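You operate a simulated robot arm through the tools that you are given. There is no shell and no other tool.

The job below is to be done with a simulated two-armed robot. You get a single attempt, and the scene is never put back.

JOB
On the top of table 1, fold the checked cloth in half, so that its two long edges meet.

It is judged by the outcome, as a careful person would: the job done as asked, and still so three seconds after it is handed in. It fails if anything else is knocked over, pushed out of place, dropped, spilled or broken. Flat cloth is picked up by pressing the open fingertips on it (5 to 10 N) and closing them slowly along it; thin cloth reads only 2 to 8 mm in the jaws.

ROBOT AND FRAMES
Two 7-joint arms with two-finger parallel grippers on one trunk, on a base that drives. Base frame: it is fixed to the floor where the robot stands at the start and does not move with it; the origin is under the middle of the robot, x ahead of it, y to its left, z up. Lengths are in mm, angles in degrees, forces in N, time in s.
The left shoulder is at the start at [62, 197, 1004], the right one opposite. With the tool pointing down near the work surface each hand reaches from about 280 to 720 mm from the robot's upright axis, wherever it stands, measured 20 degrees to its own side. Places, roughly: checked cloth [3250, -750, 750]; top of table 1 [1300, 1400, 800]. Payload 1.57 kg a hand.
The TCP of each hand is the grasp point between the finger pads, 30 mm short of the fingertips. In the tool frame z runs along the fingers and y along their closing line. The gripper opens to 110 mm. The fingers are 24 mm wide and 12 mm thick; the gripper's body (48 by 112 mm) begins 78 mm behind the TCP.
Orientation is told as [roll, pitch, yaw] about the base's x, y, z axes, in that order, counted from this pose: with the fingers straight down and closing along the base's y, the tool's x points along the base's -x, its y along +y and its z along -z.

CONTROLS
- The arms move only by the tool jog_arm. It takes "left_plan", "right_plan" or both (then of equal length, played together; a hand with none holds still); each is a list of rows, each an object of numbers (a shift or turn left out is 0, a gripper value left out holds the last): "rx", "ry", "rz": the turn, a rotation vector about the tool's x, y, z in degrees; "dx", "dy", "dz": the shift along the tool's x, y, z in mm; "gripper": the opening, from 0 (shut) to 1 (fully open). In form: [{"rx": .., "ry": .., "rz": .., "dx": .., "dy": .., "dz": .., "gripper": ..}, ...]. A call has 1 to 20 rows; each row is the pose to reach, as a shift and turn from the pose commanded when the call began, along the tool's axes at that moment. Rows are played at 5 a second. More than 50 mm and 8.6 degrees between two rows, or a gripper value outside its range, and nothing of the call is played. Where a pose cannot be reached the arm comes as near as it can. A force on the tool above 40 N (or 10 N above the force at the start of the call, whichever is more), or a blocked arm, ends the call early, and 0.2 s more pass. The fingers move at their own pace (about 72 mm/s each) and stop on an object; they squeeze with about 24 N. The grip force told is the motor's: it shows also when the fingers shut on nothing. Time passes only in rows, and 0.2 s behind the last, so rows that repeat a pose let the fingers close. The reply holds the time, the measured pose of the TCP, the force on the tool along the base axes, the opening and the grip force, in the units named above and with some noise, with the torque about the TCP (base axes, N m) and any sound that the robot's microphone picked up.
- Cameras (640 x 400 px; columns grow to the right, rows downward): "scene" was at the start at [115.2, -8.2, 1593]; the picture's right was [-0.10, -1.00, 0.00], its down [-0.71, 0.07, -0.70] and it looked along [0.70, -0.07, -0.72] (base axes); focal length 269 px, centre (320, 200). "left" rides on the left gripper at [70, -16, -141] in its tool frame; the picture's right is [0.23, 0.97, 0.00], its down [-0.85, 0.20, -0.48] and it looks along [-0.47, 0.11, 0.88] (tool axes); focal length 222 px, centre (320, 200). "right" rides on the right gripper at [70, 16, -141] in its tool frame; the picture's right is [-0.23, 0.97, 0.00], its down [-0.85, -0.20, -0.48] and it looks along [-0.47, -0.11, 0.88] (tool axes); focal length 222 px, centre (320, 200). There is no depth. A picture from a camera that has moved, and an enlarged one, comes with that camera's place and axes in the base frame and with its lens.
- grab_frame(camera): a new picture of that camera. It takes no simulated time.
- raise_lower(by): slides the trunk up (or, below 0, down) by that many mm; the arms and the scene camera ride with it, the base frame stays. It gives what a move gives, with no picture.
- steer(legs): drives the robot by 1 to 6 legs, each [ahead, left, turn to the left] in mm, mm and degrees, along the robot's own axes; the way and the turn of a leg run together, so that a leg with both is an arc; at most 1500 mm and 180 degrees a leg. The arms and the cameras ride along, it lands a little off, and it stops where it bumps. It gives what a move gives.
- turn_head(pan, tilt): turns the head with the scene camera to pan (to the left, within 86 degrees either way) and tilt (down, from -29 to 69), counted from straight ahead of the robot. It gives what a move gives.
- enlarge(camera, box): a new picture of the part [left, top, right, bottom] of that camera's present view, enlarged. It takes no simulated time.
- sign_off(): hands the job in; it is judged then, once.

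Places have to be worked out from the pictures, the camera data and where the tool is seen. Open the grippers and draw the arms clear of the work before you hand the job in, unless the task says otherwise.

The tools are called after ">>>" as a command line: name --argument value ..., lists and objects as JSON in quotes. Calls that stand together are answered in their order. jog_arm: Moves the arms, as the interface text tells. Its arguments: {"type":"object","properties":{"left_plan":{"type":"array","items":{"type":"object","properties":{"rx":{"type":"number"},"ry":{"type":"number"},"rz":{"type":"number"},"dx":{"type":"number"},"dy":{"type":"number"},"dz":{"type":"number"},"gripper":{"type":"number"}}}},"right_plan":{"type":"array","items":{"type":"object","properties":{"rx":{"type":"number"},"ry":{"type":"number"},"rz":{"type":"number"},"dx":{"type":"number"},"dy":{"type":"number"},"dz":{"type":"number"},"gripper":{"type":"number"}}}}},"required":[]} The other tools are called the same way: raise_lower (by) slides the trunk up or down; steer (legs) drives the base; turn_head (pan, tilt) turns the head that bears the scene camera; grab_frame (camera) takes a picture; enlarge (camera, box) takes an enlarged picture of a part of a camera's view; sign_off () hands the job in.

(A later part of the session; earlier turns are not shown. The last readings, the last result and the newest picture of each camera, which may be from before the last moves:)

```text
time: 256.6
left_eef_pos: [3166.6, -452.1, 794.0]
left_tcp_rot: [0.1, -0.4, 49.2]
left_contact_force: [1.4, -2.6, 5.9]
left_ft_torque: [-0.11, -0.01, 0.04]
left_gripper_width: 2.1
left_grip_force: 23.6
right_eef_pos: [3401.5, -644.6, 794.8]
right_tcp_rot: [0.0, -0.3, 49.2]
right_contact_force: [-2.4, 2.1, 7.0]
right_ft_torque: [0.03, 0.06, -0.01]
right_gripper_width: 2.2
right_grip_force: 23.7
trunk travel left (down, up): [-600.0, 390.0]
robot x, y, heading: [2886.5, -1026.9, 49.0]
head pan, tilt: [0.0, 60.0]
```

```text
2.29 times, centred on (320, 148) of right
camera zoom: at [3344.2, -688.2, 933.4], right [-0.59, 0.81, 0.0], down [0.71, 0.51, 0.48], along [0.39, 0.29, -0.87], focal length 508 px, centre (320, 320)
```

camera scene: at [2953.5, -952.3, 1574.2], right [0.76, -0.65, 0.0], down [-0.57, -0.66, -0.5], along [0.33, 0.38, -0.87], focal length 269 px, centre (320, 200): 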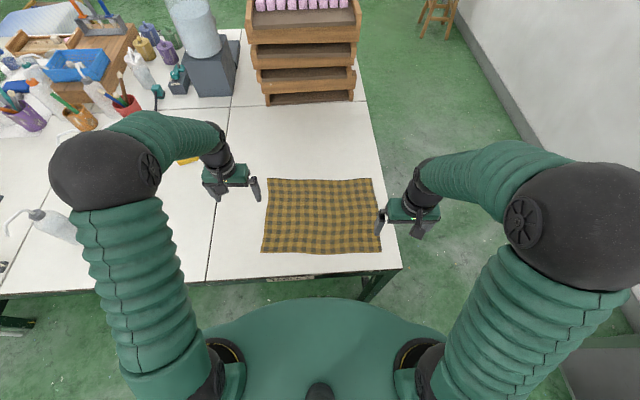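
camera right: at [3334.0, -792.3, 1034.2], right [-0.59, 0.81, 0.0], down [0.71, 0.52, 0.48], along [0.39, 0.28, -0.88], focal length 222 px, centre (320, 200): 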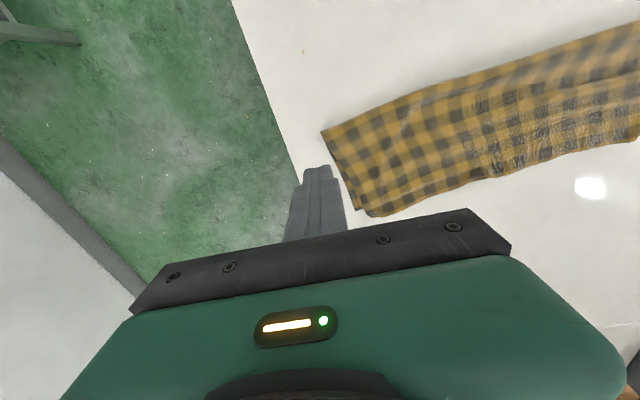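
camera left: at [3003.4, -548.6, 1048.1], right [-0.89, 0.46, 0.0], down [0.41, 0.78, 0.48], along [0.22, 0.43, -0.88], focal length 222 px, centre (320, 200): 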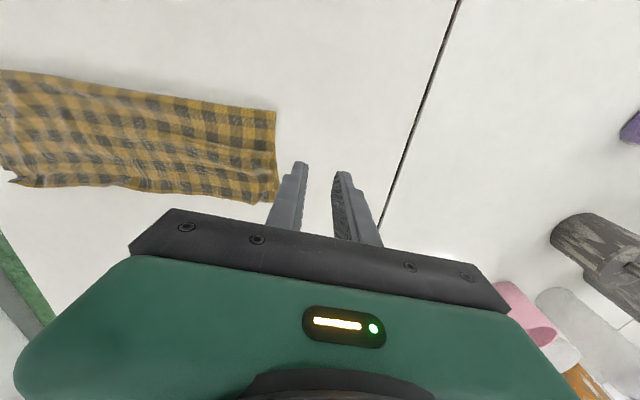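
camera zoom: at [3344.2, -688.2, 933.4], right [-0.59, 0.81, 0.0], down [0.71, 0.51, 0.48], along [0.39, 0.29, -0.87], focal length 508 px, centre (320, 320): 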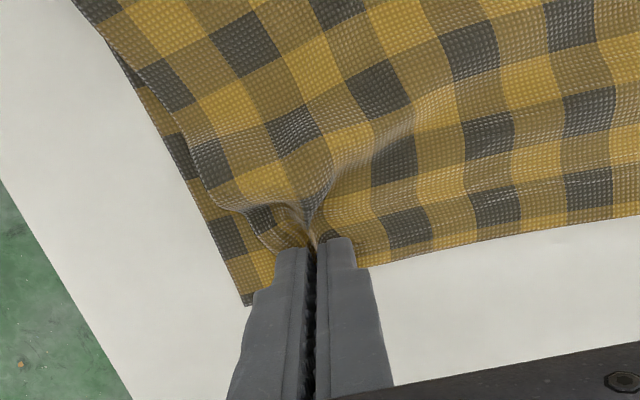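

The hem lies along the far edge, though the free corner tips next to each grip have curled. I release both, lift and look.

>>> jog_arm --left_plan '[{"gripper": 0.07}, {"gripper": 0.14}, {"gripper": 0.2, "dz": -1}, {"dz": -20}, {"dz": -45}, {"dz": -70}, {"dx": 20, "dz": -80}, {"dx": 20, "dz": -80}, {"dx": 20, "dz": -80}]' --right_plan '[{"gripper": 0.07}, {"gripper": 0.14}, {"gripper": 0.2, "dz": -1}, {"dz": -20}, {"dz": -45}, {"dz": -70}, {"dx": 20, "dz": -80}, {"dx": 20, "dz": -80}, {"dx": 20, "dz": -80}]'

>>> enlarge --camera "scene" --box '[240, 150, 400, 250]'

>>> enlarge --camera "left" --box '[180, 40, 460, 215]'

>>> enlarge --camera "right" --box '[180, 40, 460, 215]'

```text
time: 258.6
left_eef_pos: [3153.2, -469.5, 871.1]
left_tcp_rot: [0.0, -0.3, 49.3]
left_contact_force: [-0.3, -0.3, -0.4]
left_ft_torque: [-0.04, 0.02, 0.01]
left_gripper_width: 21.7
left_grip_force: 0.0
right_eef_pos: [3390.1, -656.8, 871.3]
right_tcp_rot: [0.0, -0.2, 49.3]
right_contact_force: [-0.5, 1.4, -0.3]
right_ft_torque: [0.0, -0.01, 0.03]
right_gripper_width: 21.9
right_grip_force: 0.0
trunk travel left (down, up): [-600.0, 390.0]
robot x, y, heading: [2890.3, -1029.8, 49.4]
head pan, tilt: [0.0, 60.0]
```

```text
4.00 times, centred on (320, 200) of scene
camera zoom: at [2954.4, -952.2, 1574.2], right [0.76, -0.65, 0.0], down [-0.57, -0.66, -0.5], along [0.32, 0.38, -0.87], focal length 1076 px, centre (320, 200)
```

zoom: 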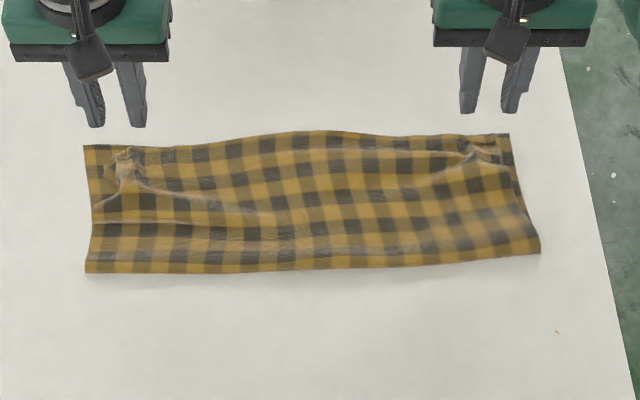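

```text
2.29 times, centred on (320, 128) of left
camera zoom: at [3118.9, -533.7, 1012.0], right [-0.89, 0.47, 0.0], down [0.41, 0.78, 0.48], along [0.23, 0.43, -0.88], focal length 508 px, centre (320, 366)
```

zoom: 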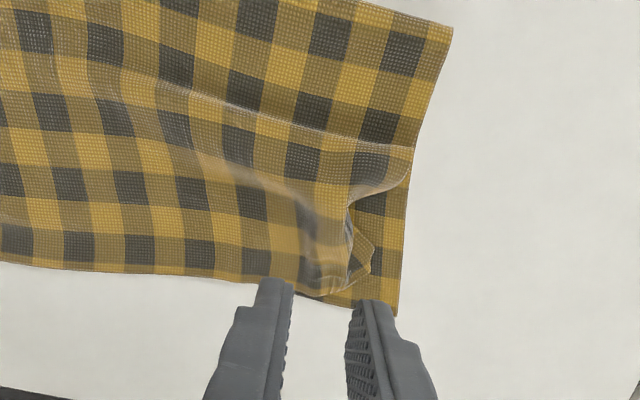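

```text
2.29 times, centred on (320, 128) of right
camera zoom: at [3333.0, -700.1, 1012.4], right [-0.59, 0.81, 0.0], down [0.71, 0.52, 0.48], along [0.39, 0.28, -0.88], focal length 508 px, centre (320, 366)
```

zoom: 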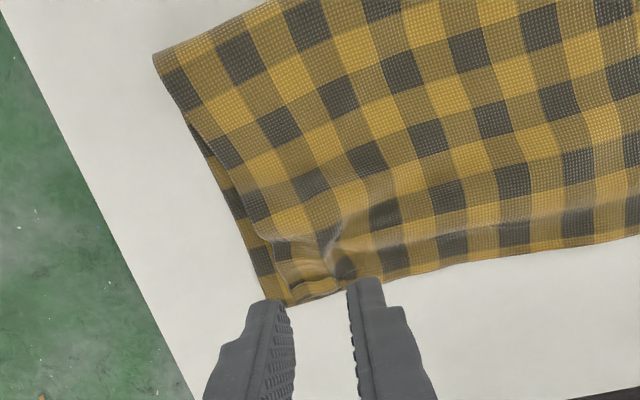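

The hem now runs along the far edge over nearly the whole length; at the left the corner tip is tucked under. I re-pinch the left hem at its ruck, to lift it and lay the corner outward properly. I position and lower.

>>> jog_arm --left_plan '[{"dx": -8, "dy": 3}, {"dx": -16, "dy": 6, "dz": 20}, {"dx": -16, "dy": 6, "dz": 45}, {"dx": -16, "dy": 6, "dz": 64}, {"dx": -16, "dy": 6, "dz": 70}, {"dx": -16, "dy": 6, "dz": 70}]'

>>> enlarge --camera "left" --box '[220, 80, 420, 205]'

```text
time: 260.0
left_eef_pos: [3158.9, -452.3, 800.5]
left_tcp_rot: [0.0, -0.3, 49.3]
left_contact_force: [-0.4, 0.4, -0.6]
left_ft_torque: [0.0, -0.03, 0.02]
left_gripper_width: 21.9
left_grip_force: 0.0
right_eef_pos: [3390.6, -656.6, 872.9]
right_tcp_rot: [0.0, -0.3, 49.1]
right_contact_force: [-0.1, -0.6, 0.0]
right_ft_torque: [-0.01, -0.01, -0.01]
right_gripper_width: 21.9
right_grip_force: 0.0
trunk travel left (down, up): [-600.0, 390.0]
robot x, y, heading: [2882.9, -1027.3, 49.1]
head pan, tilt: [0.0, 60.0]
```

```text
3.20 times, centred on (320, 142) of left
camera zoom: at [3125.0, -516.0, 941.8], right [-0.89, 0.47, 0.0], down [0.41, 0.78, 0.48], along [0.23, 0.43, -0.88], focal length 711 px, centre (320, 384)
```

zoom: 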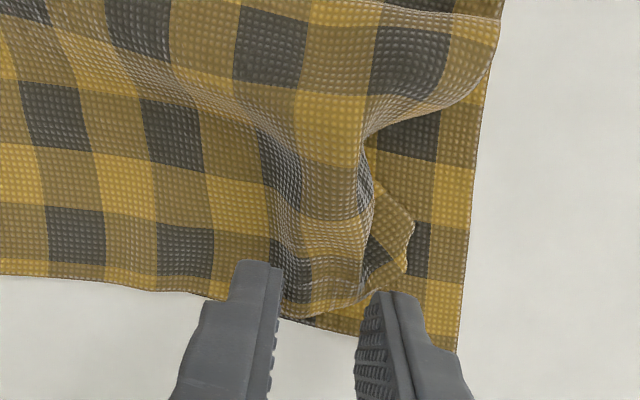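

The ruck bulge stands between the fingers, with the tucked tip showing beside it. I lower only slightly (tips above the lower sheets) and close on the bulge.

>>> jog_arm --left_plan '[{"dz": 2}, {"dz": 4}, {"dz": 4.5, "gripper": 0.18}, {"dz": 4.5, "gripper": 0.15}, {"dz": 4.5, "gripper": 0.12}, {"dz": 4.5, "gripper": 0.09}, {"dz": 4.5, "gripper": 0.06}, {"dz": 4.5, "gripper": 0.03}, {"dz": 4.5, "gripper": 0.0}, {"dz": 4.5, "gripper": 0.0}, {"dz": 4.5, "gripper": 0.0}, {"dz": -10}, {"dz": -25}, {"dz": -40}, {"dz": -50}, {"dz": -50}]'

>>> enlarge --camera "left" --box '[180, 60, 460, 235]'

>>> enlarge --camera "scene" --box '[240, 140, 360, 215]'

```text
time: 263.4
left_eef_pos: [3156.8, -453.8, 849.4]
left_tcp_rot: [0.0, -0.3, 49.2]
left_contact_force: [0.0, 0.0, -0.5]
left_ft_torque: [0.02, -0.01, 0.01]
left_gripper_width: 1.9
left_grip_force: 23.5
right_eef_pos: [3389.2, -656.0, 871.8]
right_tcp_rot: [0.0, -0.2, 49.2]
right_contact_force: [0.1, -0.4, -0.3]
right_ft_torque: [-0.03, 0.0, 0.0]
right_gripper_width: 21.9
right_grip_force: 0.0
trunk travel left (down, up): [-600.0, 390.0]
robot x, y, heading: [2889.4, -1027.8, 49.1]
head pan, tilt: [0.0, 60.0]
```

```text
2.29 times, centred on (320, 148) of left
camera zoom: at [3124.2, -517.8, 991.3], right [-0.89, 0.47, 0.0], down [0.41, 0.78, 0.48], along [0.23, 0.43, -0.88], focal length 508 px, centre (320, 320)
```

zoom: 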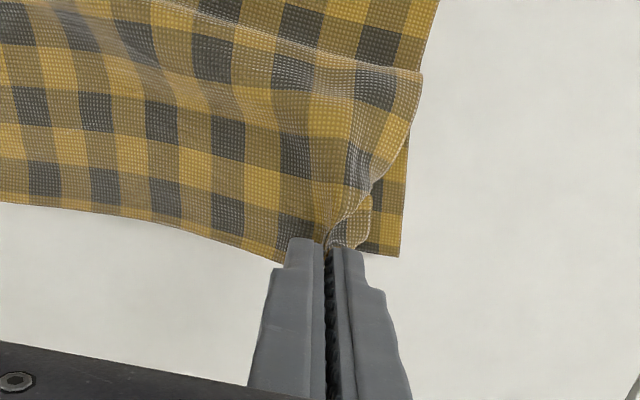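

```text
5.33 times, centred on (300, 178) of scene
camera zoom: at [2954.2, -952.5, 1574.2], right [0.76, -0.65, 0.0], down [-0.57, -0.66, -0.5], along [0.32, 0.38, -0.87], focal length 1435 px, centre (427, 320)
```

zoom: 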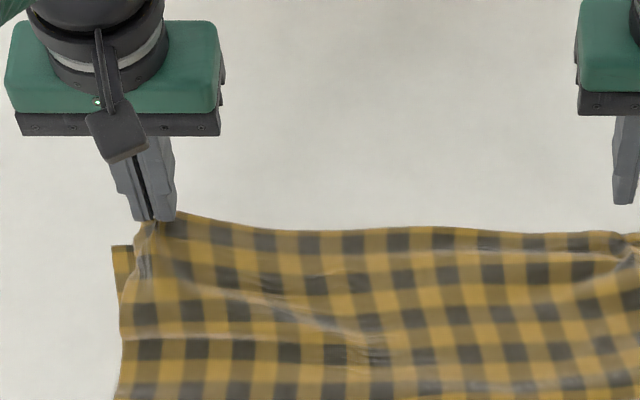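

The corner flap now hangs free. I go outward and beyond first, then lower while drawing back and inward, so the flap lays out flat.

>>> jog_arm --left_plan '[{"dx": -8, "dy": 10, "dz": 0}, {"dx": -15, "dy": 19, "dz": 4}, {"dx": -15, "dy": 19, "dz": 18}, {"dx": -12, "dy": 16, "dz": 30}, {"dx": -9, "dy": 13, "dz": 40}, {"dx": -6, "dy": 11, "dz": 48}, {"dx": -3, "dy": 9, "dz": 54}, {"dx": -3, "dy": 9, "dz": 55}, {"dx": -3, "dy": 9, "dz": 55}]'

>>> enlarge --camera "left" --box '[180, 60, 460, 235]'

>>> enlarge --camera "scene" --box '[240, 150, 400, 250]'

```text
time: 265.4
left_eef_pos: [3153.0, -444.9, 796.8]
left_tcp_rot: [0.1, -0.4, 49.1]
left_contact_force: [0.2, 0.7, 3.4]
left_ft_torque: [0.04, 0.03, 0.0]
left_gripper_width: 2.0
left_grip_force: 23.3
right_eef_pos: [3389.8, -656.6, 871.9]
right_tcp_rot: [0.0, -0.2, 49.2]
right_contact_force: [0.5, -0.4, 0.0]
right_ft_torque: [-0.04, 0.0, 0.02]
right_gripper_width: 22.3
right_grip_force: 0.0
trunk travel left (down, up): [-600.0, 390.0]
robot x, y, heading: [2887.8, -1030.2, 49.1]
head pan, tilt: [0.0, 60.0]
```

```text
2.29 times, centred on (320, 148) of left
camera zoom: at [3118.6, -508.0, 937.6], right [-0.89, 0.47, 0.0], down [0.41, 0.78, 0.48], along [0.23, 0.43, -0.88], focal length 508 px, centre (320, 320)
```

zoom: 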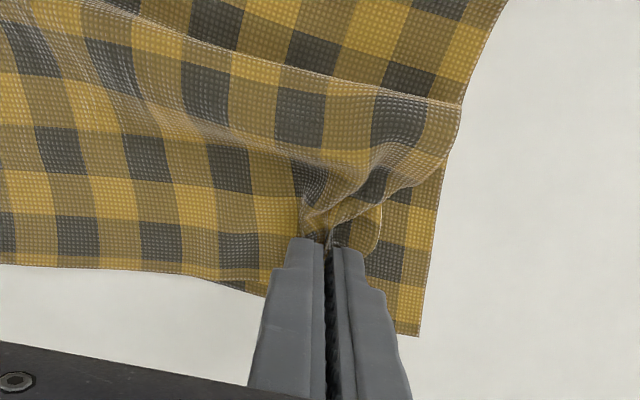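

```text
4.00 times, centred on (320, 200) of scene
camera zoom: at [2953.9, -953.0, 1574.3], right [0.76, -0.65, 0.0], down [-0.57, -0.66, -0.5], along [0.33, 0.38, -0.87], focal length 1076 px, centre (320, 200)
```

zoom: 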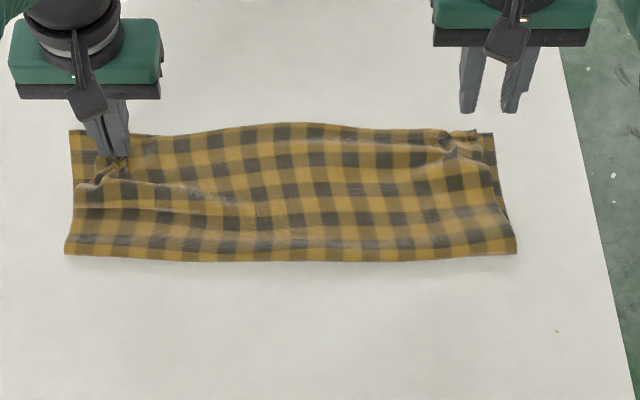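

The whole cloth shifted a little with that pull. I release, lift, and inspect the left corner closely.

>>> jog_arm --left_plan '[{"gripper": 0.07}, {"gripper": 0.14}, {"gripper": 0.2, "dz": -1}, {"dz": -20}, {"dz": -45}, {"dz": -70}, {"dx": 20, "dy": 20, "dz": -80}, {"dx": 30, "dy": 40, "dz": -80}, {"dx": 30, "dy": 40, "dz": -80}]'

>>> enlarge --camera "left" --box '[180, 70, 340, 170]'

>>> enlarge --camera "scene" --box '[250, 175, 314, 215]'

>>> enlarge --camera "scene" --box '[320, 170, 384, 210]'

```text
time: 267.4
left_eef_pos: [3100.7, -440.3, 877.5]
left_tcp_rot: [0.1, -0.4, 49.2]
left_contact_force: [1.0, -0.1, 0.6]
left_ft_torque: [-0.01, -0.01, -0.02]
left_gripper_width: 22.1
left_grip_force: 0.1
right_eef_pos: [3389.4, -656.1, 870.4]
right_tcp_rot: [0.0, -0.2, 49.3]
right_contact_force: [0.3, 0.3, 0.0]
right_ft_torque: [0.01, -0.01, -0.01]
right_gripper_width: 21.9
right_grip_force: 0.0
trunk travel left (down, up): [-600.0, 390.0]
robot x, y, heading: [2885.2, -1027.8, 49.3]
head pan, tilt: [0.0, 60.0]
```

```text
4.00 times, centred on (260, 120) of left
camera zoom: at [3067.2, -504.2, 1018.1], right [-0.89, 0.47, 0.0], down [0.41, 0.78, 0.48], along [0.23, 0.43, -0.88], focal length 888 px, centre (560, 520)
```

zoom: 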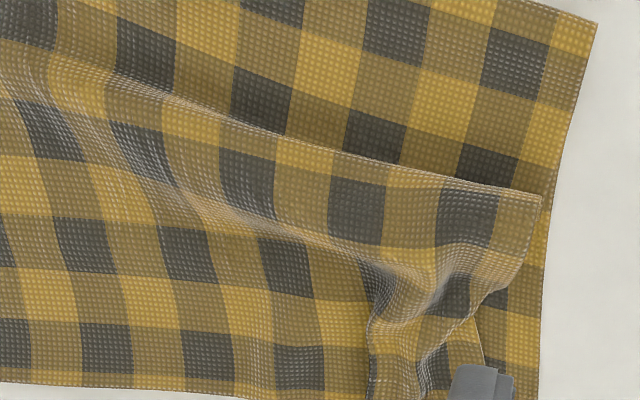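

```text
10.00 times, centred on (282, 195) of scene
camera zoom: at [2954.0, -952.1, 1574.2], right [0.76, -0.65, 0.0], down [-0.57, -0.66, -0.5], along [0.32, 0.38, -0.87], focal length 2691 px, centre (700, 250)
```

zoom: 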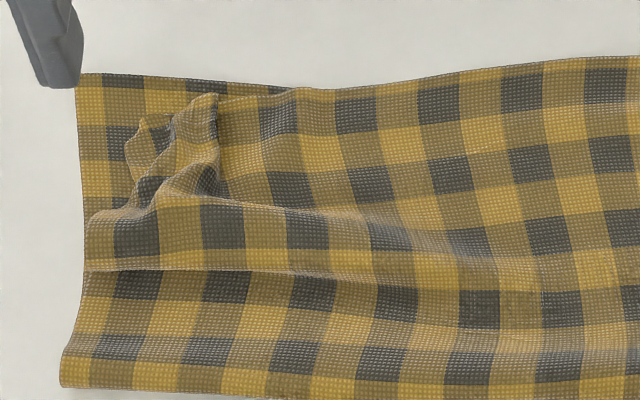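

```text
10.00 times, centred on (352, 190) of scene
camera zoom: at [2954.0, -952.1, 1574.2], right [0.76, -0.65, 0.0], down [-0.57, -0.66, -0.5], along [0.32, 0.38, -0.87], focal length 2691 px, centre (0, 300)
```

zoom: 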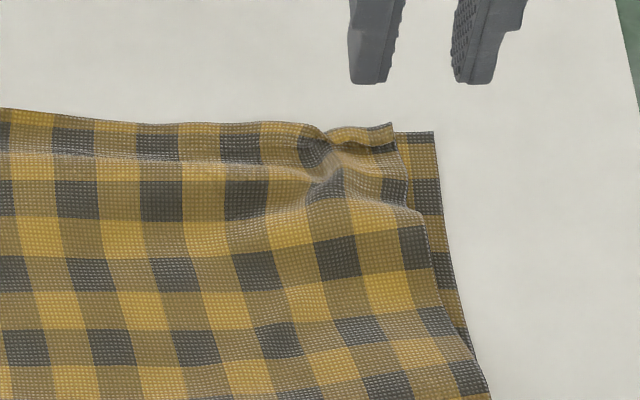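

The right corner is fine (a small ruck only). At the left the corner piece is crumpled inward again, as before; what worked was pulling it outward with the cloth pinned. I bring the right hand to pin at the middle and the left over the crumpled corner.

>>> jog_arm --left_plan '[{"dx": -9, "dy": -9, "gripper": 0.36}, {"dx": -18, "dy": -18}, {"dx": -27, "dy": -27}, {"dx": -35, "dy": -36}, {"dx": -35, "dy": -36, "dz": 25}, {"dx": -35, "dy": -36, "dz": 50}, {"dx": -35, "dy": -36, "dz": 68}, {"dx": -35, "dy": -36, "dz": 68}, {"dx": -35, "dy": -36, "dz": 68}]' --right_plan '[{"dx": 15, "dy": 19, "gripper": 0.0}, {"dx": 30, "dy": 38}, {"dx": 45, "dy": 57}, {"dx": 58, "dy": 76}, {"dx": 58, "dy": 76, "dz": 25}, {"dx": 58, "dy": 76, "dz": 50}, {"dx": 58, "dy": 76, "dz": 66}, {"dx": 58, "dy": 76, "dz": 76}, {"dx": 58, "dy": 76, "dz": 78.5}]'

>>> enlarge --camera "left" --box '[200, 70, 440, 220]'

>>> enlarge --camera "scene" --box '[240, 150, 400, 250]'

```text
time: 269.4
left_eef_pos: [3152.4, -437.7, 806.9]
left_tcp_rot: [0.0, -0.3, 49.3]
left_contact_force: [0.6, 0.1, 0.4]
left_ft_torque: [0.01, 0.0, 0.04]
left_gripper_width: 39.5
left_grip_force: 0.0
right_eef_pos: [3293.0, -653.1, 793.0]
right_tcp_rot: [0.0, -0.2, 49.2]
right_contact_force: [-0.4, -0.8, 0.1]
right_ft_torque: [-0.01, -0.02, 0.0]
right_gripper_width: 0.1
right_grip_force: 21.3
trunk travel left (down, up): [-600.0, 390.0]
robot x, y, heading: [2884.1, -1028.0, 49.3]
head pan, tilt: [0.0, 60.0]
```

```text
2.67 times, centred on (320, 145) of left
camera zoom: at [3119.0, -502.2, 948.0], right [-0.89, 0.47, 0.0], down [0.41, 0.78, 0.48], along [0.23, 0.43, -0.88], focal length 592 px, centre (320, 347)
```

zoom: 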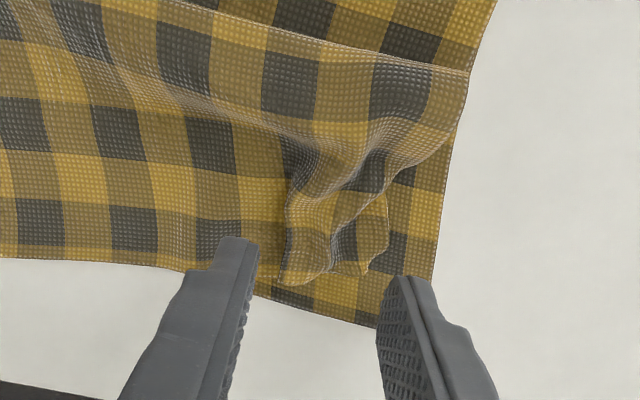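

```text
4.00 times, centred on (320, 200) of scene
camera zoom: at [2953.5, -952.4, 1574.3], right [0.76, -0.65, 0.0], down [-0.57, -0.66, -0.5], along [0.33, 0.38, -0.87], focal length 1076 px, centre (320, 200)
```

zoom: 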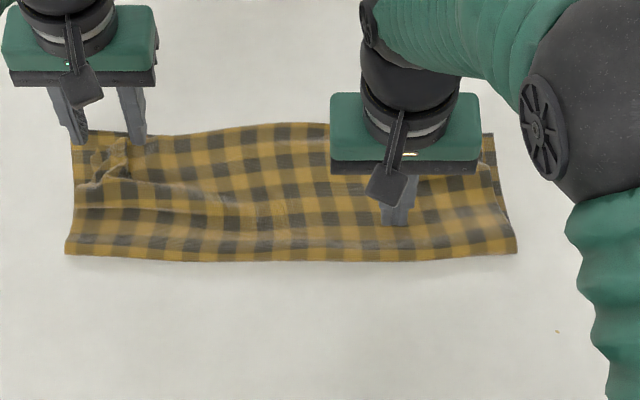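

The crumpled piece (bulge and tip) lies between the left fingers. I press the right pin, lower the left to just above the lower layer and close around the crumple.

>>> jog_arm --left_plan '[{"dz": 4}, {"dz": 8}, {"dz": 11}, {"dz": 12.5}, {"dz": 12.5}, {"dz": 12.5, "gripper": 0.32}, {"dz": 12.5, "gripper": 0.28}, {"dz": 12.5, "gripper": 0.24}, {"dz": 12.5, "gripper": 0.2}, {"dz": 12.5, "gripper": 0.16}, {"dz": 12.5, "gripper": 0.12}, {"dz": 12.5, "gripper": 0.08}, {"dz": 12.5, "gripper": 0.04}, {"dz": 12.5, "gripper": 0.0}, {"dz": 12.5, "gripper": 0.0}, {"dz": 12.5, "gripper": 0.0}]' --right_plan '[{"dz": 1}, {"dz": 1.8}, {"dz": 1.8}, {"dz": 1.8}, {"dz": 1.8}, {"dz": 1.8}, {"dz": 1.8}, {"dz": 1.8}, {"dz": 1.8}, {"dz": 1.8}, {"dz": 1.8}, {"dz": 1.8}, {"dz": 1.8}, {"dz": 1.8}, {"dz": 1.8}, {"dz": 1.8}]'

>>> enlarge --camera "left" --box '[200, 70, 440, 220]'

```text
time: 272.8
left_eef_pos: [3153.5, -436.9, 796.4]
left_tcp_rot: [-0.1, -0.3, 49.1]
left_contact_force: [-0.5, 0.0, 0.6]
left_ft_torque: [0.01, 0.0, 0.01]
left_gripper_width: 2.6
left_grip_force: 24.1
right_eef_pos: [3291.8, -655.0, 792.3]
right_tcp_rot: [0.0, -0.2, 49.2]
right_contact_force: [1.2, -0.7, 9.2]
right_ft_torque: [-0.05, -0.01, -0.04]
right_gripper_width: 0.0
right_grip_force: 21.1
trunk travel left (down, up): [-600.0, 390.0]
robot x, y, heading: [2884.9, -1027.2, 49.2]
head pan, tilt: [0.0, 60.0]
```

```text
2.67 times, centred on (320, 145) of left
camera zoom: at [3118.9, -501.2, 937.4], right [-0.89, 0.47, 0.0], down [0.41, 0.78, 0.48], along [0.23, 0.43, -0.88], focal length 592 px, centre (320, 347)
```

zoom: 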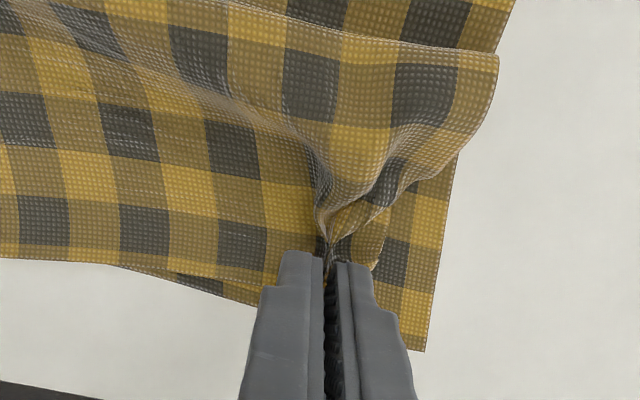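

Gripped (2.6 mm). I lift 8 mm and pull 18 mm outward and 26 mm to the left.

>>> jog_arm --left_plan '[{"dz": -4}, {"dz": -8}, {"dx": -5, "dy": 7, "dz": -8}, {"dx": -10, "dy": 14, "dz": -8}, {"dx": -14, "dy": 20, "dz": -8}, {"dx": -18, "dy": 26, "dz": -8}, {"dx": -18, "dy": 26, "dz": -8}]'

>>> enlarge --camera "left" --box '[200, 70, 440, 220]'

>>> enlarge --camera "scene" --box '[240, 150, 400, 250]'

```text
time: 274.4
left_eef_pos: [3146.2, -407.5, 803.9]
left_tcp_rot: [-0.1, -0.4, 49.1]
left_contact_force: [2.5, -4.4, -0.7]
left_ft_torque: [-0.13, -0.1, 0.03]
left_gripper_width: 2.4
left_grip_force: 23.6
right_eef_pos: [3294.4, -653.2, 792.0]
right_tcp_rot: [0.1, -0.4, 49.2]
right_contact_force: [-1.9, 2.2, 10.0]
right_ft_torque: [0.06, 0.04, 0.03]
right_gripper_width: 0.1
right_grip_force: 21.3
trunk travel left (down, up): [-600.0, 390.0]
robot x, y, heading: [2882.9, -1028.4, 49.3]
head pan, tilt: [0.0, 60.0]
```

```text
2.67 times, centred on (320, 145) of left
camera zoom: at [3112.4, -472.4, 945.1], right [-0.89, 0.47, 0.0], down [0.41, 0.78, 0.48], along [0.23, 0.43, -0.88], focal length 592 px, centre (320, 347)
```

zoom: 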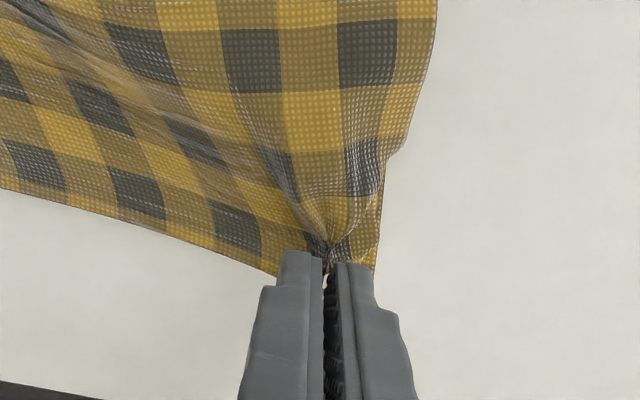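

```text
4.00 times, centred on (320, 200) of scene
camera zoom: at [2952.6, -954.0, 1574.4], right [0.76, -0.65, 0.0], down [-0.57, -0.66, -0.5], along [0.33, 0.38, -0.87], focal length 1076 px, centre (320, 200)
```

zoom: 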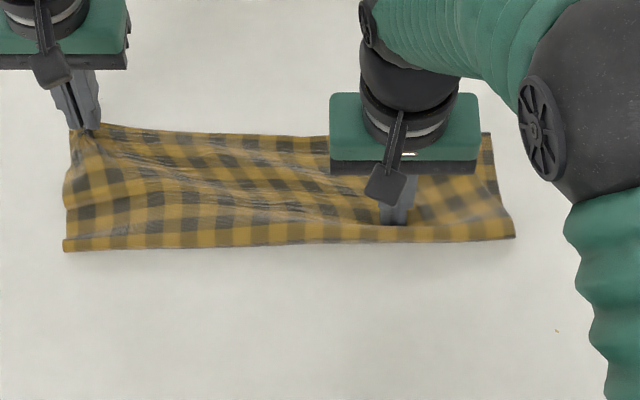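

The left corner is pulled right out to the lower corner and the hem is straight. I ease back 3 mm, lower, release and lift both hands away.

>>> jog_arm --left_plan '[{"dx": 3, "dy": -1, "dz": 3}, {"dx": 3, "dy": -2, "dz": 7}, {"dx": 3, "dy": -2, "dz": 7, "gripper": 0.06}, {"dx": 3, "dy": -2, "dz": 7, "gripper": 0.12}, {"dx": 3, "dy": -2, "dz": 6, "gripper": 0.2}, {"dx": 3, "dy": -2, "dz": -15}, {"dx": 3, "dy": -2, "dz": -45}, {"dx": 3, "dy": -2, "dz": -75}, {"dx": 20, "dy": 20, "dz": -85}, {"dx": 50, "dy": 40, "dz": -90}, {"dx": 50, "dy": 40, "dz": -90}]'

>>> jog_arm --right_plan '[{"dz": -20}, {"dz": -50}, {"dz": -80, "dy": -15}, {"dz": -100, "dy": -50}, {"dz": -100, "dy": -90}, {"dz": -100, "dy": -120}, {"dz": -100, "dy": -120}]'

>>> enlarge --camera "scene" --box '[240, 150, 400, 250]'

>>> enlarge --camera "scene" --box '[250, 170, 314, 210]'

>>> enlarge --camera "scene" --box '[310, 170, 374, 210]'

```text
time: 276.8
left_eef_pos: [3082.4, -419.5, 896.3]
left_tcp_rot: [-0.2, -0.4, 49.1]
left_contact_force: [0.0, -0.3, 0.0]
left_ft_torque: [0.0, -0.03, -0.02]
left_gripper_width: 22.2
left_grip_force: 0.0
right_eef_pos: [3292.3, -653.4, 791.9]
right_tcp_rot: [0.0, -0.2, 49.2]
right_contact_force: [-1.1, -1.5, 9.3]
right_ft_torque: [-0.04, 0.06, 0.01]
right_gripper_width: 0.2
right_grip_force: 21.7
trunk travel left (down, up): [-600.0, 390.0]
robot x, y, heading: [2886.6, -1029.9, 49.2]
head pan, tilt: [0.0, 60.0]
```

```text
time: 278.4
left_eef_pos: [3081.1, -418.4, 896.9]
left_tcp_rot: [0.0, -0.3, 49.2]
left_contact_force: [0.2, -0.1, -0.2]
left_ft_torque: [-0.02, -0.01, -0.01]
left_gripper_width: 21.9
left_grip_force: 0.0
right_eef_pos: [3385.2, -733.8, 890.7]
right_tcp_rot: [0.0, -0.2, 49.2]
right_contact_force: [-1.1, 0.5, 0.3]
right_ft_torque: [-0.03, -0.03, -0.04]
right_gripper_width: 0.0
right_grip_force: 21.0
trunk travel left (down, up): [-600.0, 390.0]
robot x, y, heading: [2887.5, -1029.0, 49.0]
head pan, tilt: [0.0, 60.0]
```

```text
4.00 times, centred on (320, 200) of scene
camera zoom: at [2953.4, -952.9, 1574.3], right [0.76, -0.65, 0.0], down [-0.57, -0.66, -0.5], along [0.33, 0.38, -0.87], focal length 1076 px, centre (320, 200)
```

zoom: 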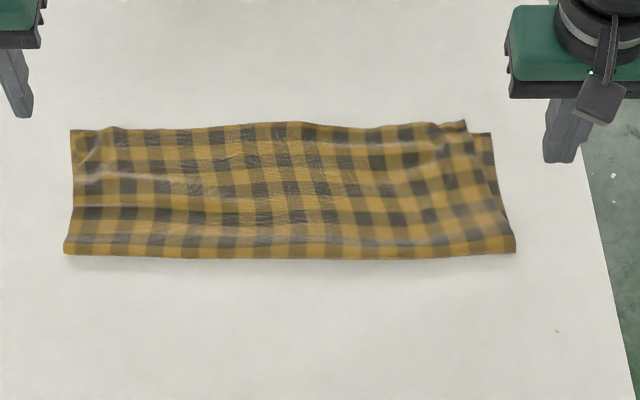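

```text
10.00 times, centred on (282, 190) of scene
camera zoom: at [2953.4, -952.9, 1574.3], right [0.76, -0.65, 0.0], down [-0.57, -0.66, -0.5], along [0.33, 0.38, -0.87], focal length 2691 px, centre (700, 300)
```

zoom: 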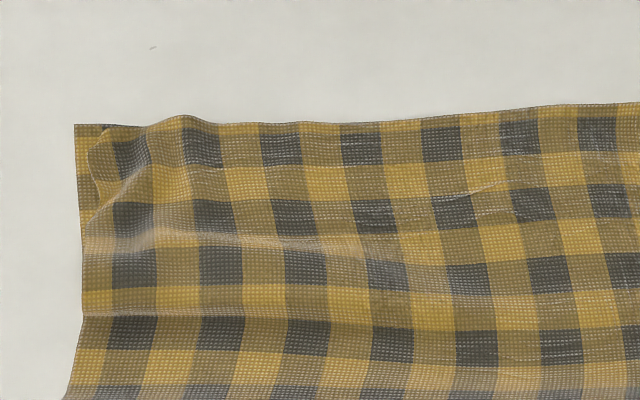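

```text
10.00 times, centred on (342, 190) of scene
camera zoom: at [2953.4, -952.9, 1574.3], right [0.76, -0.65, 0.0], down [-0.57, -0.66, -0.5], along [0.33, 0.38, -0.87], focal length 2691 px, centre (100, 300)
```

zoom: 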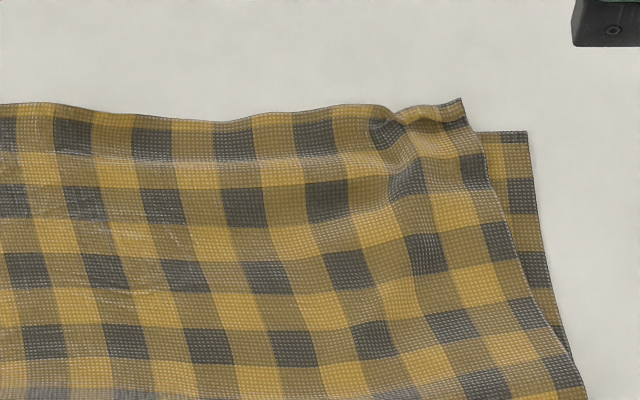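

Very good now: the long edges meet within ~5–10 mm along the whole length. Only the right corner is still ~25 mm inward and ~12 mm over; with the left hand pinning the middle I'll pull that corner out too. I position both hands.

>>> jog_arm --left_plan '[{"dx": 8, "dy": -39, "gripper": 0.0}, {"dx": 16, "dy": -78}, {"dx": 24, "dy": -117}, {"dx": 32, "dy": -156}, {"dx": 40, "dy": -195}, {"dx": 48, "dy": -232}, {"dx": 48, "dy": -232, "dz": 35}, {"dx": 48, "dy": -232, "dz": 70}, {"dx": 48, "dy": -232, "dz": 95}, {"dx": 48, "dy": -232, "dz": 103}]' --right_plan '[{"dx": -18, "dy": 14, "gripper": 0.22}, {"dx": -36, "dy": 28}, {"dx": -54, "dy": 42}, {"dx": -72, "dy": 56}, {"dx": -88, "dy": 72}, {"dx": -88, "dy": 72, "dz": 20}, {"dx": -88, "dy": 72, "dz": 45}, {"dx": -88, "dy": 72, "dz": 70}, {"dx": -88, "dy": 72, "dz": 84}, {"dx": -88, "dy": 72, "dz": 84}]'

>>> enlarge --camera "right" --box '[180, 60, 460, 235]'

>>> enlarge --camera "scene" --box '[240, 150, 400, 250]'

```text
time: 280.6
left_eef_pos: [3228.7, -605.9, 792.5]
left_tcp_rot: [0.0, -0.5, 49.1]
left_contact_force: [0.8, 0.7, 5.8]
left_ft_torque: [0.05, 0.0, 0.02]
left_gripper_width: 0.0
left_grip_force: 21.7
right_eef_pos: [3388.2, -617.8, 807.4]
right_tcp_rot: [-0.1, -0.3, 49.2]
right_contact_force: [0.1, -0.5, 0.3]
right_ft_torque: [0.01, 0.01, 0.02]
right_gripper_width: 24.1
right_grip_force: 0.1
trunk travel left (down, up): [-600.0, 390.0]
robot x, y, heading: [2884.7, -1029.3, 49.3]
head pan, tilt: [0.0, 60.0]
```

```text
2.29 times, centred on (320, 148) of right
camera zoom: at [3331.0, -661.7, 947.6], right [-0.59, 0.81, 0.0], down [0.71, 0.51, 0.48], along [0.39, 0.29, -0.88], focal length 508 px, centre (320, 320)
```

zoom: 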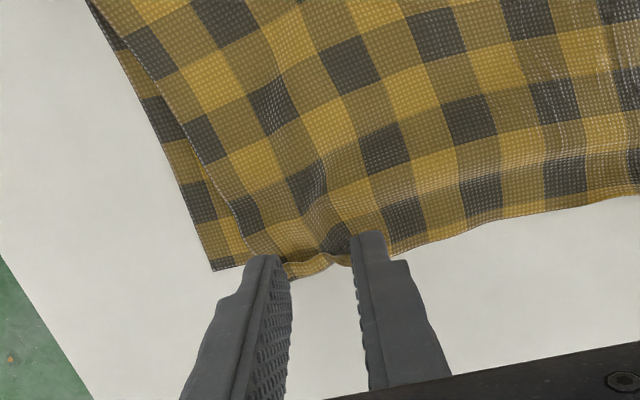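

```text
4.00 times, centred on (320, 200) of scene
camera zoom: at [2953.4, -954.5, 1574.6], right [0.76, -0.65, 0.0], down [-0.57, -0.66, -0.5], along [0.33, 0.38, -0.87], focal length 1076 px, centre (320, 200)
```

zoom: 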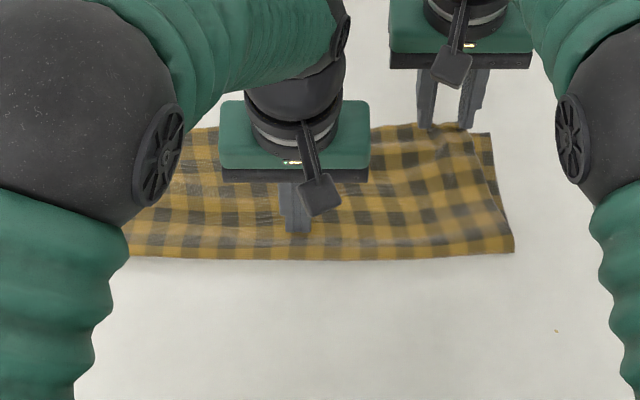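

The left pins with ~6 N and the right fingers straddle the ruck in the right corner piece. I lower and close the right.

>>> jog_arm --right_plan '[{"dz": 5}, {"dz": 10}, {"dz": 13}, {"dz": 14.5}, {"dz": 14.5}, {"dz": 14.5, "gripper": 0.2}, {"dz": 14.5, "gripper": 0.18}, {"dz": 14.5, "gripper": 0.16}, {"dz": 14.5, "gripper": 0.14}, {"dz": 14.5, "gripper": 0.12}, {"dz": 14.5, "gripper": 0.1}, {"dz": 14.5, "gripper": 0.08}, {"dz": 14.5, "gripper": 0.06}, {"dz": 14.5, "gripper": 0.04}, {"dz": 14.5, "gripper": 0.02}, {"dz": 14.5, "gripper": 0.0}, {"dz": 14.5, "gripper": 0.0}, {"dz": 14.5, "gripper": 0.0}]'

>>> enlarge --camera "right" --box '[180, 60, 460, 235]'

```text
time: 284.4
left_eef_pos: [3227.1, -606.7, 792.3]
left_tcp_rot: [0.0, -0.4, 49.2]
left_contact_force: [3.1, 3.9, 20.6]
left_ft_torque: [0.05, -0.05, -0.01]
left_gripper_width: 0.1
left_grip_force: 21.4
right_eef_pos: [3386.1, -618.0, 792.8]
right_tcp_rot: [0.0, -0.2, 49.2]
right_contact_force: [-0.8, 0.6, 1.5]
right_ft_torque: [-0.03, 0.01, 0.01]
right_gripper_width: 2.6
right_grip_force: 23.8
trunk travel left (down, up): [-600.0, 390.0]
robot x, y, heading: [2886.5, -1028.2, 49.2]
head pan, tilt: [0.0, 60.0]
```

```text
2.29 times, centred on (320, 148) of right
camera zoom: at [3329.8, -661.2, 933.9], right [-0.59, 0.81, 0.0], down [0.71, 0.51, 0.48], along [0.39, 0.29, -0.88], focal length 508 px, centre (320, 320)
```

zoom: 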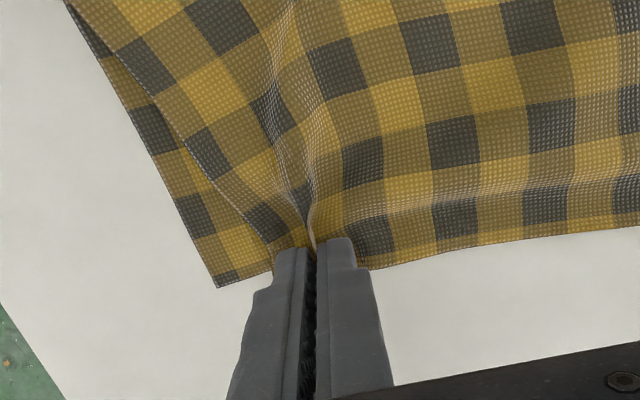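

Gripped (2.6 mm). I lift 6 mm, pull 19 mm to the right and 8 mm back, and look.

>>> jog_arm --right_plan '[{"dz": -6}, {"dx": 2, "dy": -5, "dz": -7}, {"dx": 4, "dy": -10, "dz": -7}, {"dx": 6, "dy": -15, "dz": -7}, {"dx": 8, "dy": -19, "dz": -7}, {"dx": 8, "dy": -19, "dz": -7}]'

>>> enlarge --camera "right" --box '[180, 60, 460, 235]'

>>> enlarge --camera "scene" --box '[240, 150, 400, 250]'

```text
time: 285.8
left_eef_pos: [3227.2, -606.7, 792.2]
left_tcp_rot: [0.0, -0.4, 49.2]
left_contact_force: [3.2, 4.5, 22.6]
left_ft_torque: [0.1, -0.06, -0.03]
left_gripper_width: 0.0
left_grip_force: 21.0
right_eef_pos: [3397.5, -634.9, 801.7]
right_tcp_rot: [0.1, -0.3, 49.2]
right_contact_force: [-1.6, 0.3, -0.4]
right_ft_torque: [0.0, 0.04, -0.03]
right_gripper_width: 2.1
right_grip_force: 24.8
trunk travel left (down, up): [-600.0, 390.0]
robot x, y, heading: [2887.2, -1028.0, 49.1]
head pan, tilt: [0.0, 60.0]
```

```text
2.29 times, centred on (320, 148) of right
camera zoom: at [3340.0, -679.8, 942.0], right [-0.59, 0.81, 0.0], down [0.71, 0.51, 0.48], along [0.39, 0.29, -0.88], focal length 508 px, centre (320, 320)
```

zoom: 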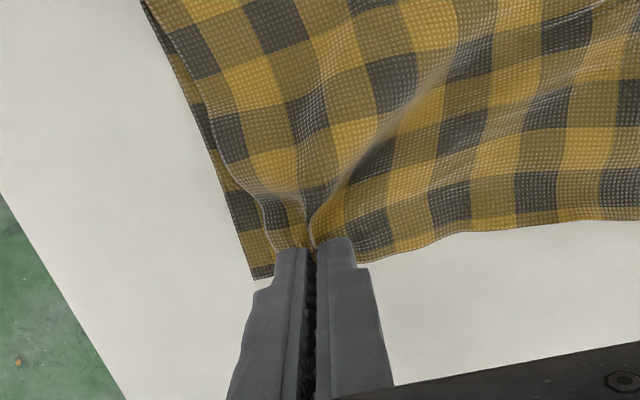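

```text
4.00 times, centred on (320, 200) of scene
camera zoom: at [2952.7, -955.7, 1574.6], right [0.76, -0.65, 0.0], down [-0.57, -0.66, -0.5], along [0.33, 0.38, -0.87], focal length 1076 px, centre (320, 200)
```

zoom: 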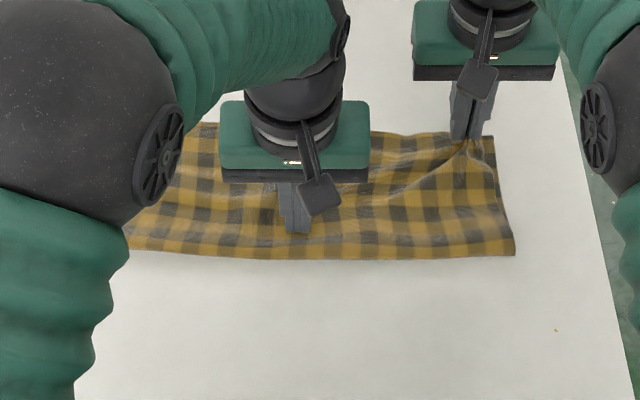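

The right hem is now on the far edge and nearly at the corner. I lower, release and lift both hands away.

>>> jog_arm --left_plan '[{"dz": 0}, {"dz": 0}, {"dz": 0}, {"dz": 0}, {"dz": 0}, {"dz": -20}, {"dz": -50}, {"dz": -80}, {"dz": -100, "dy": 30}, {"dz": -100, "dy": 70}, {"dz": -100, "dy": 115}, {"dz": -100, "dy": 160}, {"dz": -100, "dy": 205}, {"dz": -100, "dy": 240}]' --right_plan '[{"dz": 4}, {"dz": 7}, {"dz": 7, "gripper": 0.06}, {"dz": 7, "gripper": 0.12}, {"dz": 6, "gripper": 0.2}, {"dz": -15}, {"dz": -45}, {"dz": -75}, {"dx": 20, "dy": -20, "dz": -90}, {"dx": 40, "dy": -50, "dz": -90}, {"dx": 60, "dy": -80, "dz": -90}, {"dx": 60, "dy": -80, "dz": -90}, {"dx": 60, "dy": -80, "dz": -90}, {"dx": 60, "dy": -80, "dz": -90}]'

>>> enlarge --camera "scene" --box '[240, 150, 400, 250]'

>>> enlarge --camera "scene" --box '[250, 170, 314, 210]'

>>> enlarge --camera "scene" --box '[310, 170, 374, 210]'

```text
time: 288.8
left_eef_pos: [3039.7, -451.0, 894.6]
left_tcp_rot: [-0.1, -0.4, 49.2]
left_contact_force: [-0.4, 1.4, -0.9]
left_ft_torque: [0.02, 0.02, -0.04]
left_gripper_width: 0.0
left_grip_force: 21.7
right_eef_pos: [3415.6, -729.1, 888.1]
right_tcp_rot: [-0.2, -0.2, 49.1]
right_contact_force: [-0.1, -0.6, -0.2]
right_ft_torque: [-0.03, -0.01, 0.03]
right_gripper_width: 22.1
right_grip_force: 0.2
trunk travel left (down, up): [-600.0, 390.0]
robot x, y, heading: [2885.1, -1027.8, 48.9]
head pan, tilt: [0.0, 60.0]
```

```text
4.00 times, centred on (320, 200) of scene
camera zoom: at [2952.0, -951.9, 1574.3], right [0.76, -0.65, 0.0], down [-0.57, -0.66, -0.5], along [0.33, 0.38, -0.87], focal length 1076 px, centre (320, 200)
```

zoom: 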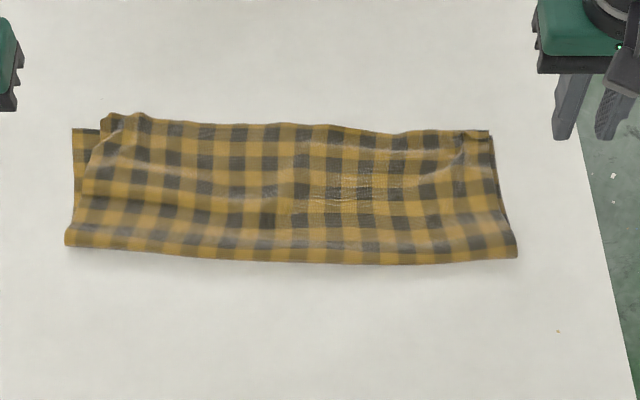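

```text
10.00 times, centred on (282, 190) of scene
camera zoom: at [2952.0, -951.9, 1574.3], right [0.76, -0.65, 0.0], down [-0.57, -0.66, -0.5], along [0.33, 0.38, -0.87], focal length 2691 px, centre (700, 300)
```

zoom: 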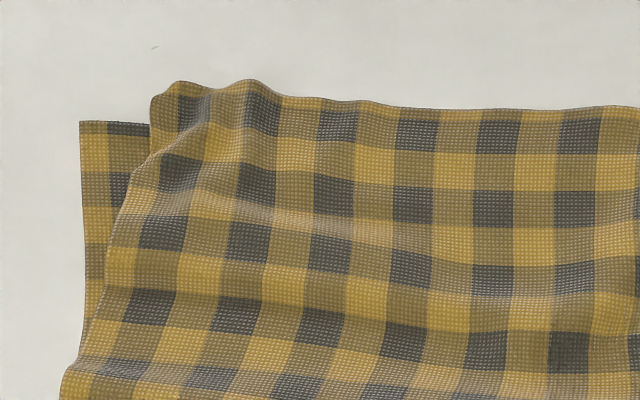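

```text
10.00 times, centred on (342, 190) of scene
camera zoom: at [2952.0, -951.9, 1574.3], right [0.76, -0.65, 0.0], down [-0.57, -0.66, -0.5], along [0.33, 0.38, -0.87], focal length 2691 px, centre (100, 300)
```

zoom: 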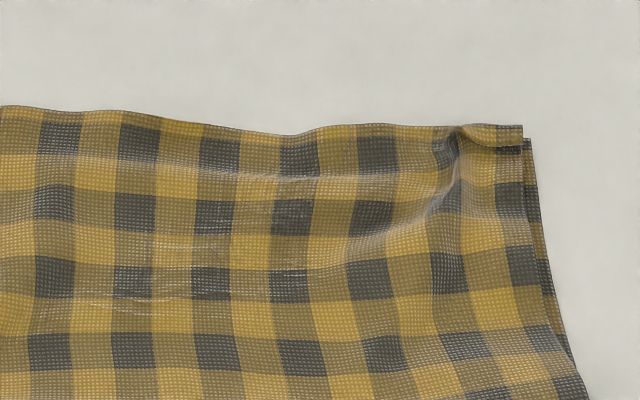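

The right corner is now perfect (≈3 mm), but the top layer turned about the pin and the left corner is again ~8–13 mm over and ~25 mm inward. I pin close to the right hem this time and pull the left corner out once more.

>>> jog_arm --left_plan '[{"dx": -22, "dy": -15, "gripper": 0.22}, {"dx": -44, "dy": -30}, {"dx": -66, "dy": -45}, {"dx": -88, "dy": -60}, {"dx": -109, "dy": -75}, {"dx": -109, "dy": -75, "dz": 30}, {"dx": -109, "dy": -75, "dz": 60}, {"dx": -109, "dy": -75, "dz": 84}, {"dx": -109, "dy": -75, "dz": 87}]' --right_plan '[{"dx": -8, "dy": 23, "gripper": 0.0}, {"dx": -16, "dy": 46}, {"dx": -24, "dy": 69}, {"dx": -33, "dy": 90}, {"dx": -33, "dy": 90, "dz": 30}, {"dx": -33, "dy": 90, "dz": 60}, {"dx": -33, "dy": 90, "dz": 85}, {"dx": -33, "dy": 90, "dz": 93}, {"dx": -33, "dy": 90, "dz": 95.5}]'

>>> enlarge --camera "left" --box '[180, 60, 460, 235]'

>>> enlarge --camera "scene" --box '[240, 150, 400, 250]'

```text
time: 290.8
left_eef_pos: [3172.9, -416.5, 802.8]
left_tcp_rot: [0.0, -0.3, 49.2]
left_contact_force: [0.6, -0.1, -0.2]
left_ft_torque: [0.0, 0.0, 0.02]
left_gripper_width: 24.2
left_grip_force: 0.1
right_eef_pos: [3372.6, -648.0, 795.5]
right_tcp_rot: [0.0, -0.3, 49.2]
right_contact_force: [-0.5, -0.5, -0.1]
right_ft_torque: [-0.03, 0.01, 0.02]
right_gripper_width: 0.0
right_grip_force: 21.8
trunk travel left (down, up): [-600.0, 390.0]
robot x, y, heading: [2882.8, -1031.8, 49.1]
head pan, tilt: [0.0, 60.0]
```

```text
2.29 times, centred on (320, 148) of left
camera zoom: at [3139.5, -480.7, 943.3], right [-0.89, 0.47, 0.0], down [0.41, 0.78, 0.48], along [0.23, 0.43, -0.88], focal length 508 px, centre (320, 320)
```

zoom: 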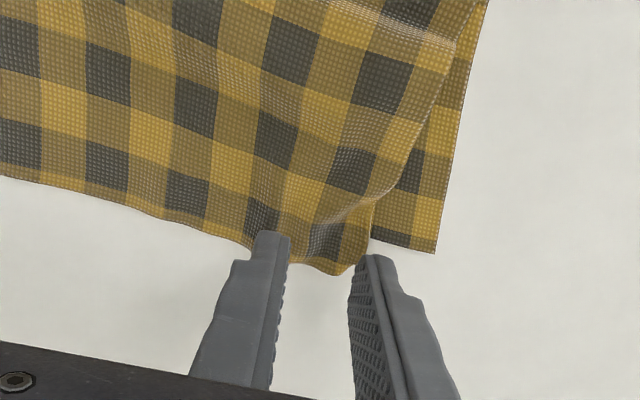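

```text
4.00 times, centred on (320, 200) of scene
camera zoom: at [2953.9, -952.6, 1574.3], right [0.76, -0.65, 0.0], down [-0.57, -0.66, -0.5], along [0.33, 0.38, -0.87], focal length 1076 px, centre (320, 200)
```

zoom: 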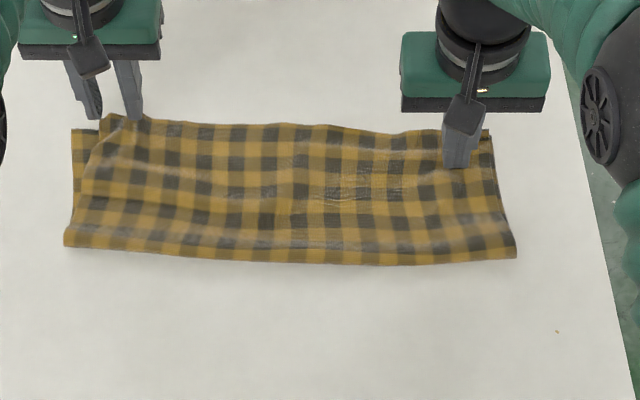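

I shift the left 6 mm inward so both fingers are on cloth, lower it, and press the right pin.

>>> jog_arm --left_plan '[{"dy": -6}, {"dy": -6, "dz": 4}, {"dy": -6, "dz": 8}, {"dy": -6, "dz": 10}, {"dy": -6, "dz": 11}, {"dy": -6, "dz": 11}]' --right_plan '[{"dz": 1}, {"dz": 2}, {"dz": 3}, {"dz": 3.5}, {"dz": 3.5}, {"dz": 3.5}]'

```text
time: 292.2
left_eef_pos: [3178.7, -417.9, 793.5]
left_tcp_rot: [0.0, -0.3, 49.4]
left_contact_force: [-0.3, 0.1, -0.4]
left_ft_torque: [-0.03, 0.05, -0.03]
left_gripper_width: 24.1
left_grip_force: 0.1
right_eef_pos: [3371.4, -649.1, 792.2]
right_tcp_rot: [0.0, -0.3, 49.2]
right_contact_force: [0.2, 0.3, 5.6]
right_ft_torque: [0.07, -0.02, -0.01]
right_gripper_width: 0.0
right_grip_force: 21.3
trunk travel left (down, up): [-600.0, 390.0]
robot x, y, heading: [2886.4, -1027.7, 49.2]
head pan, tilt: [0.0, 60.0]
```

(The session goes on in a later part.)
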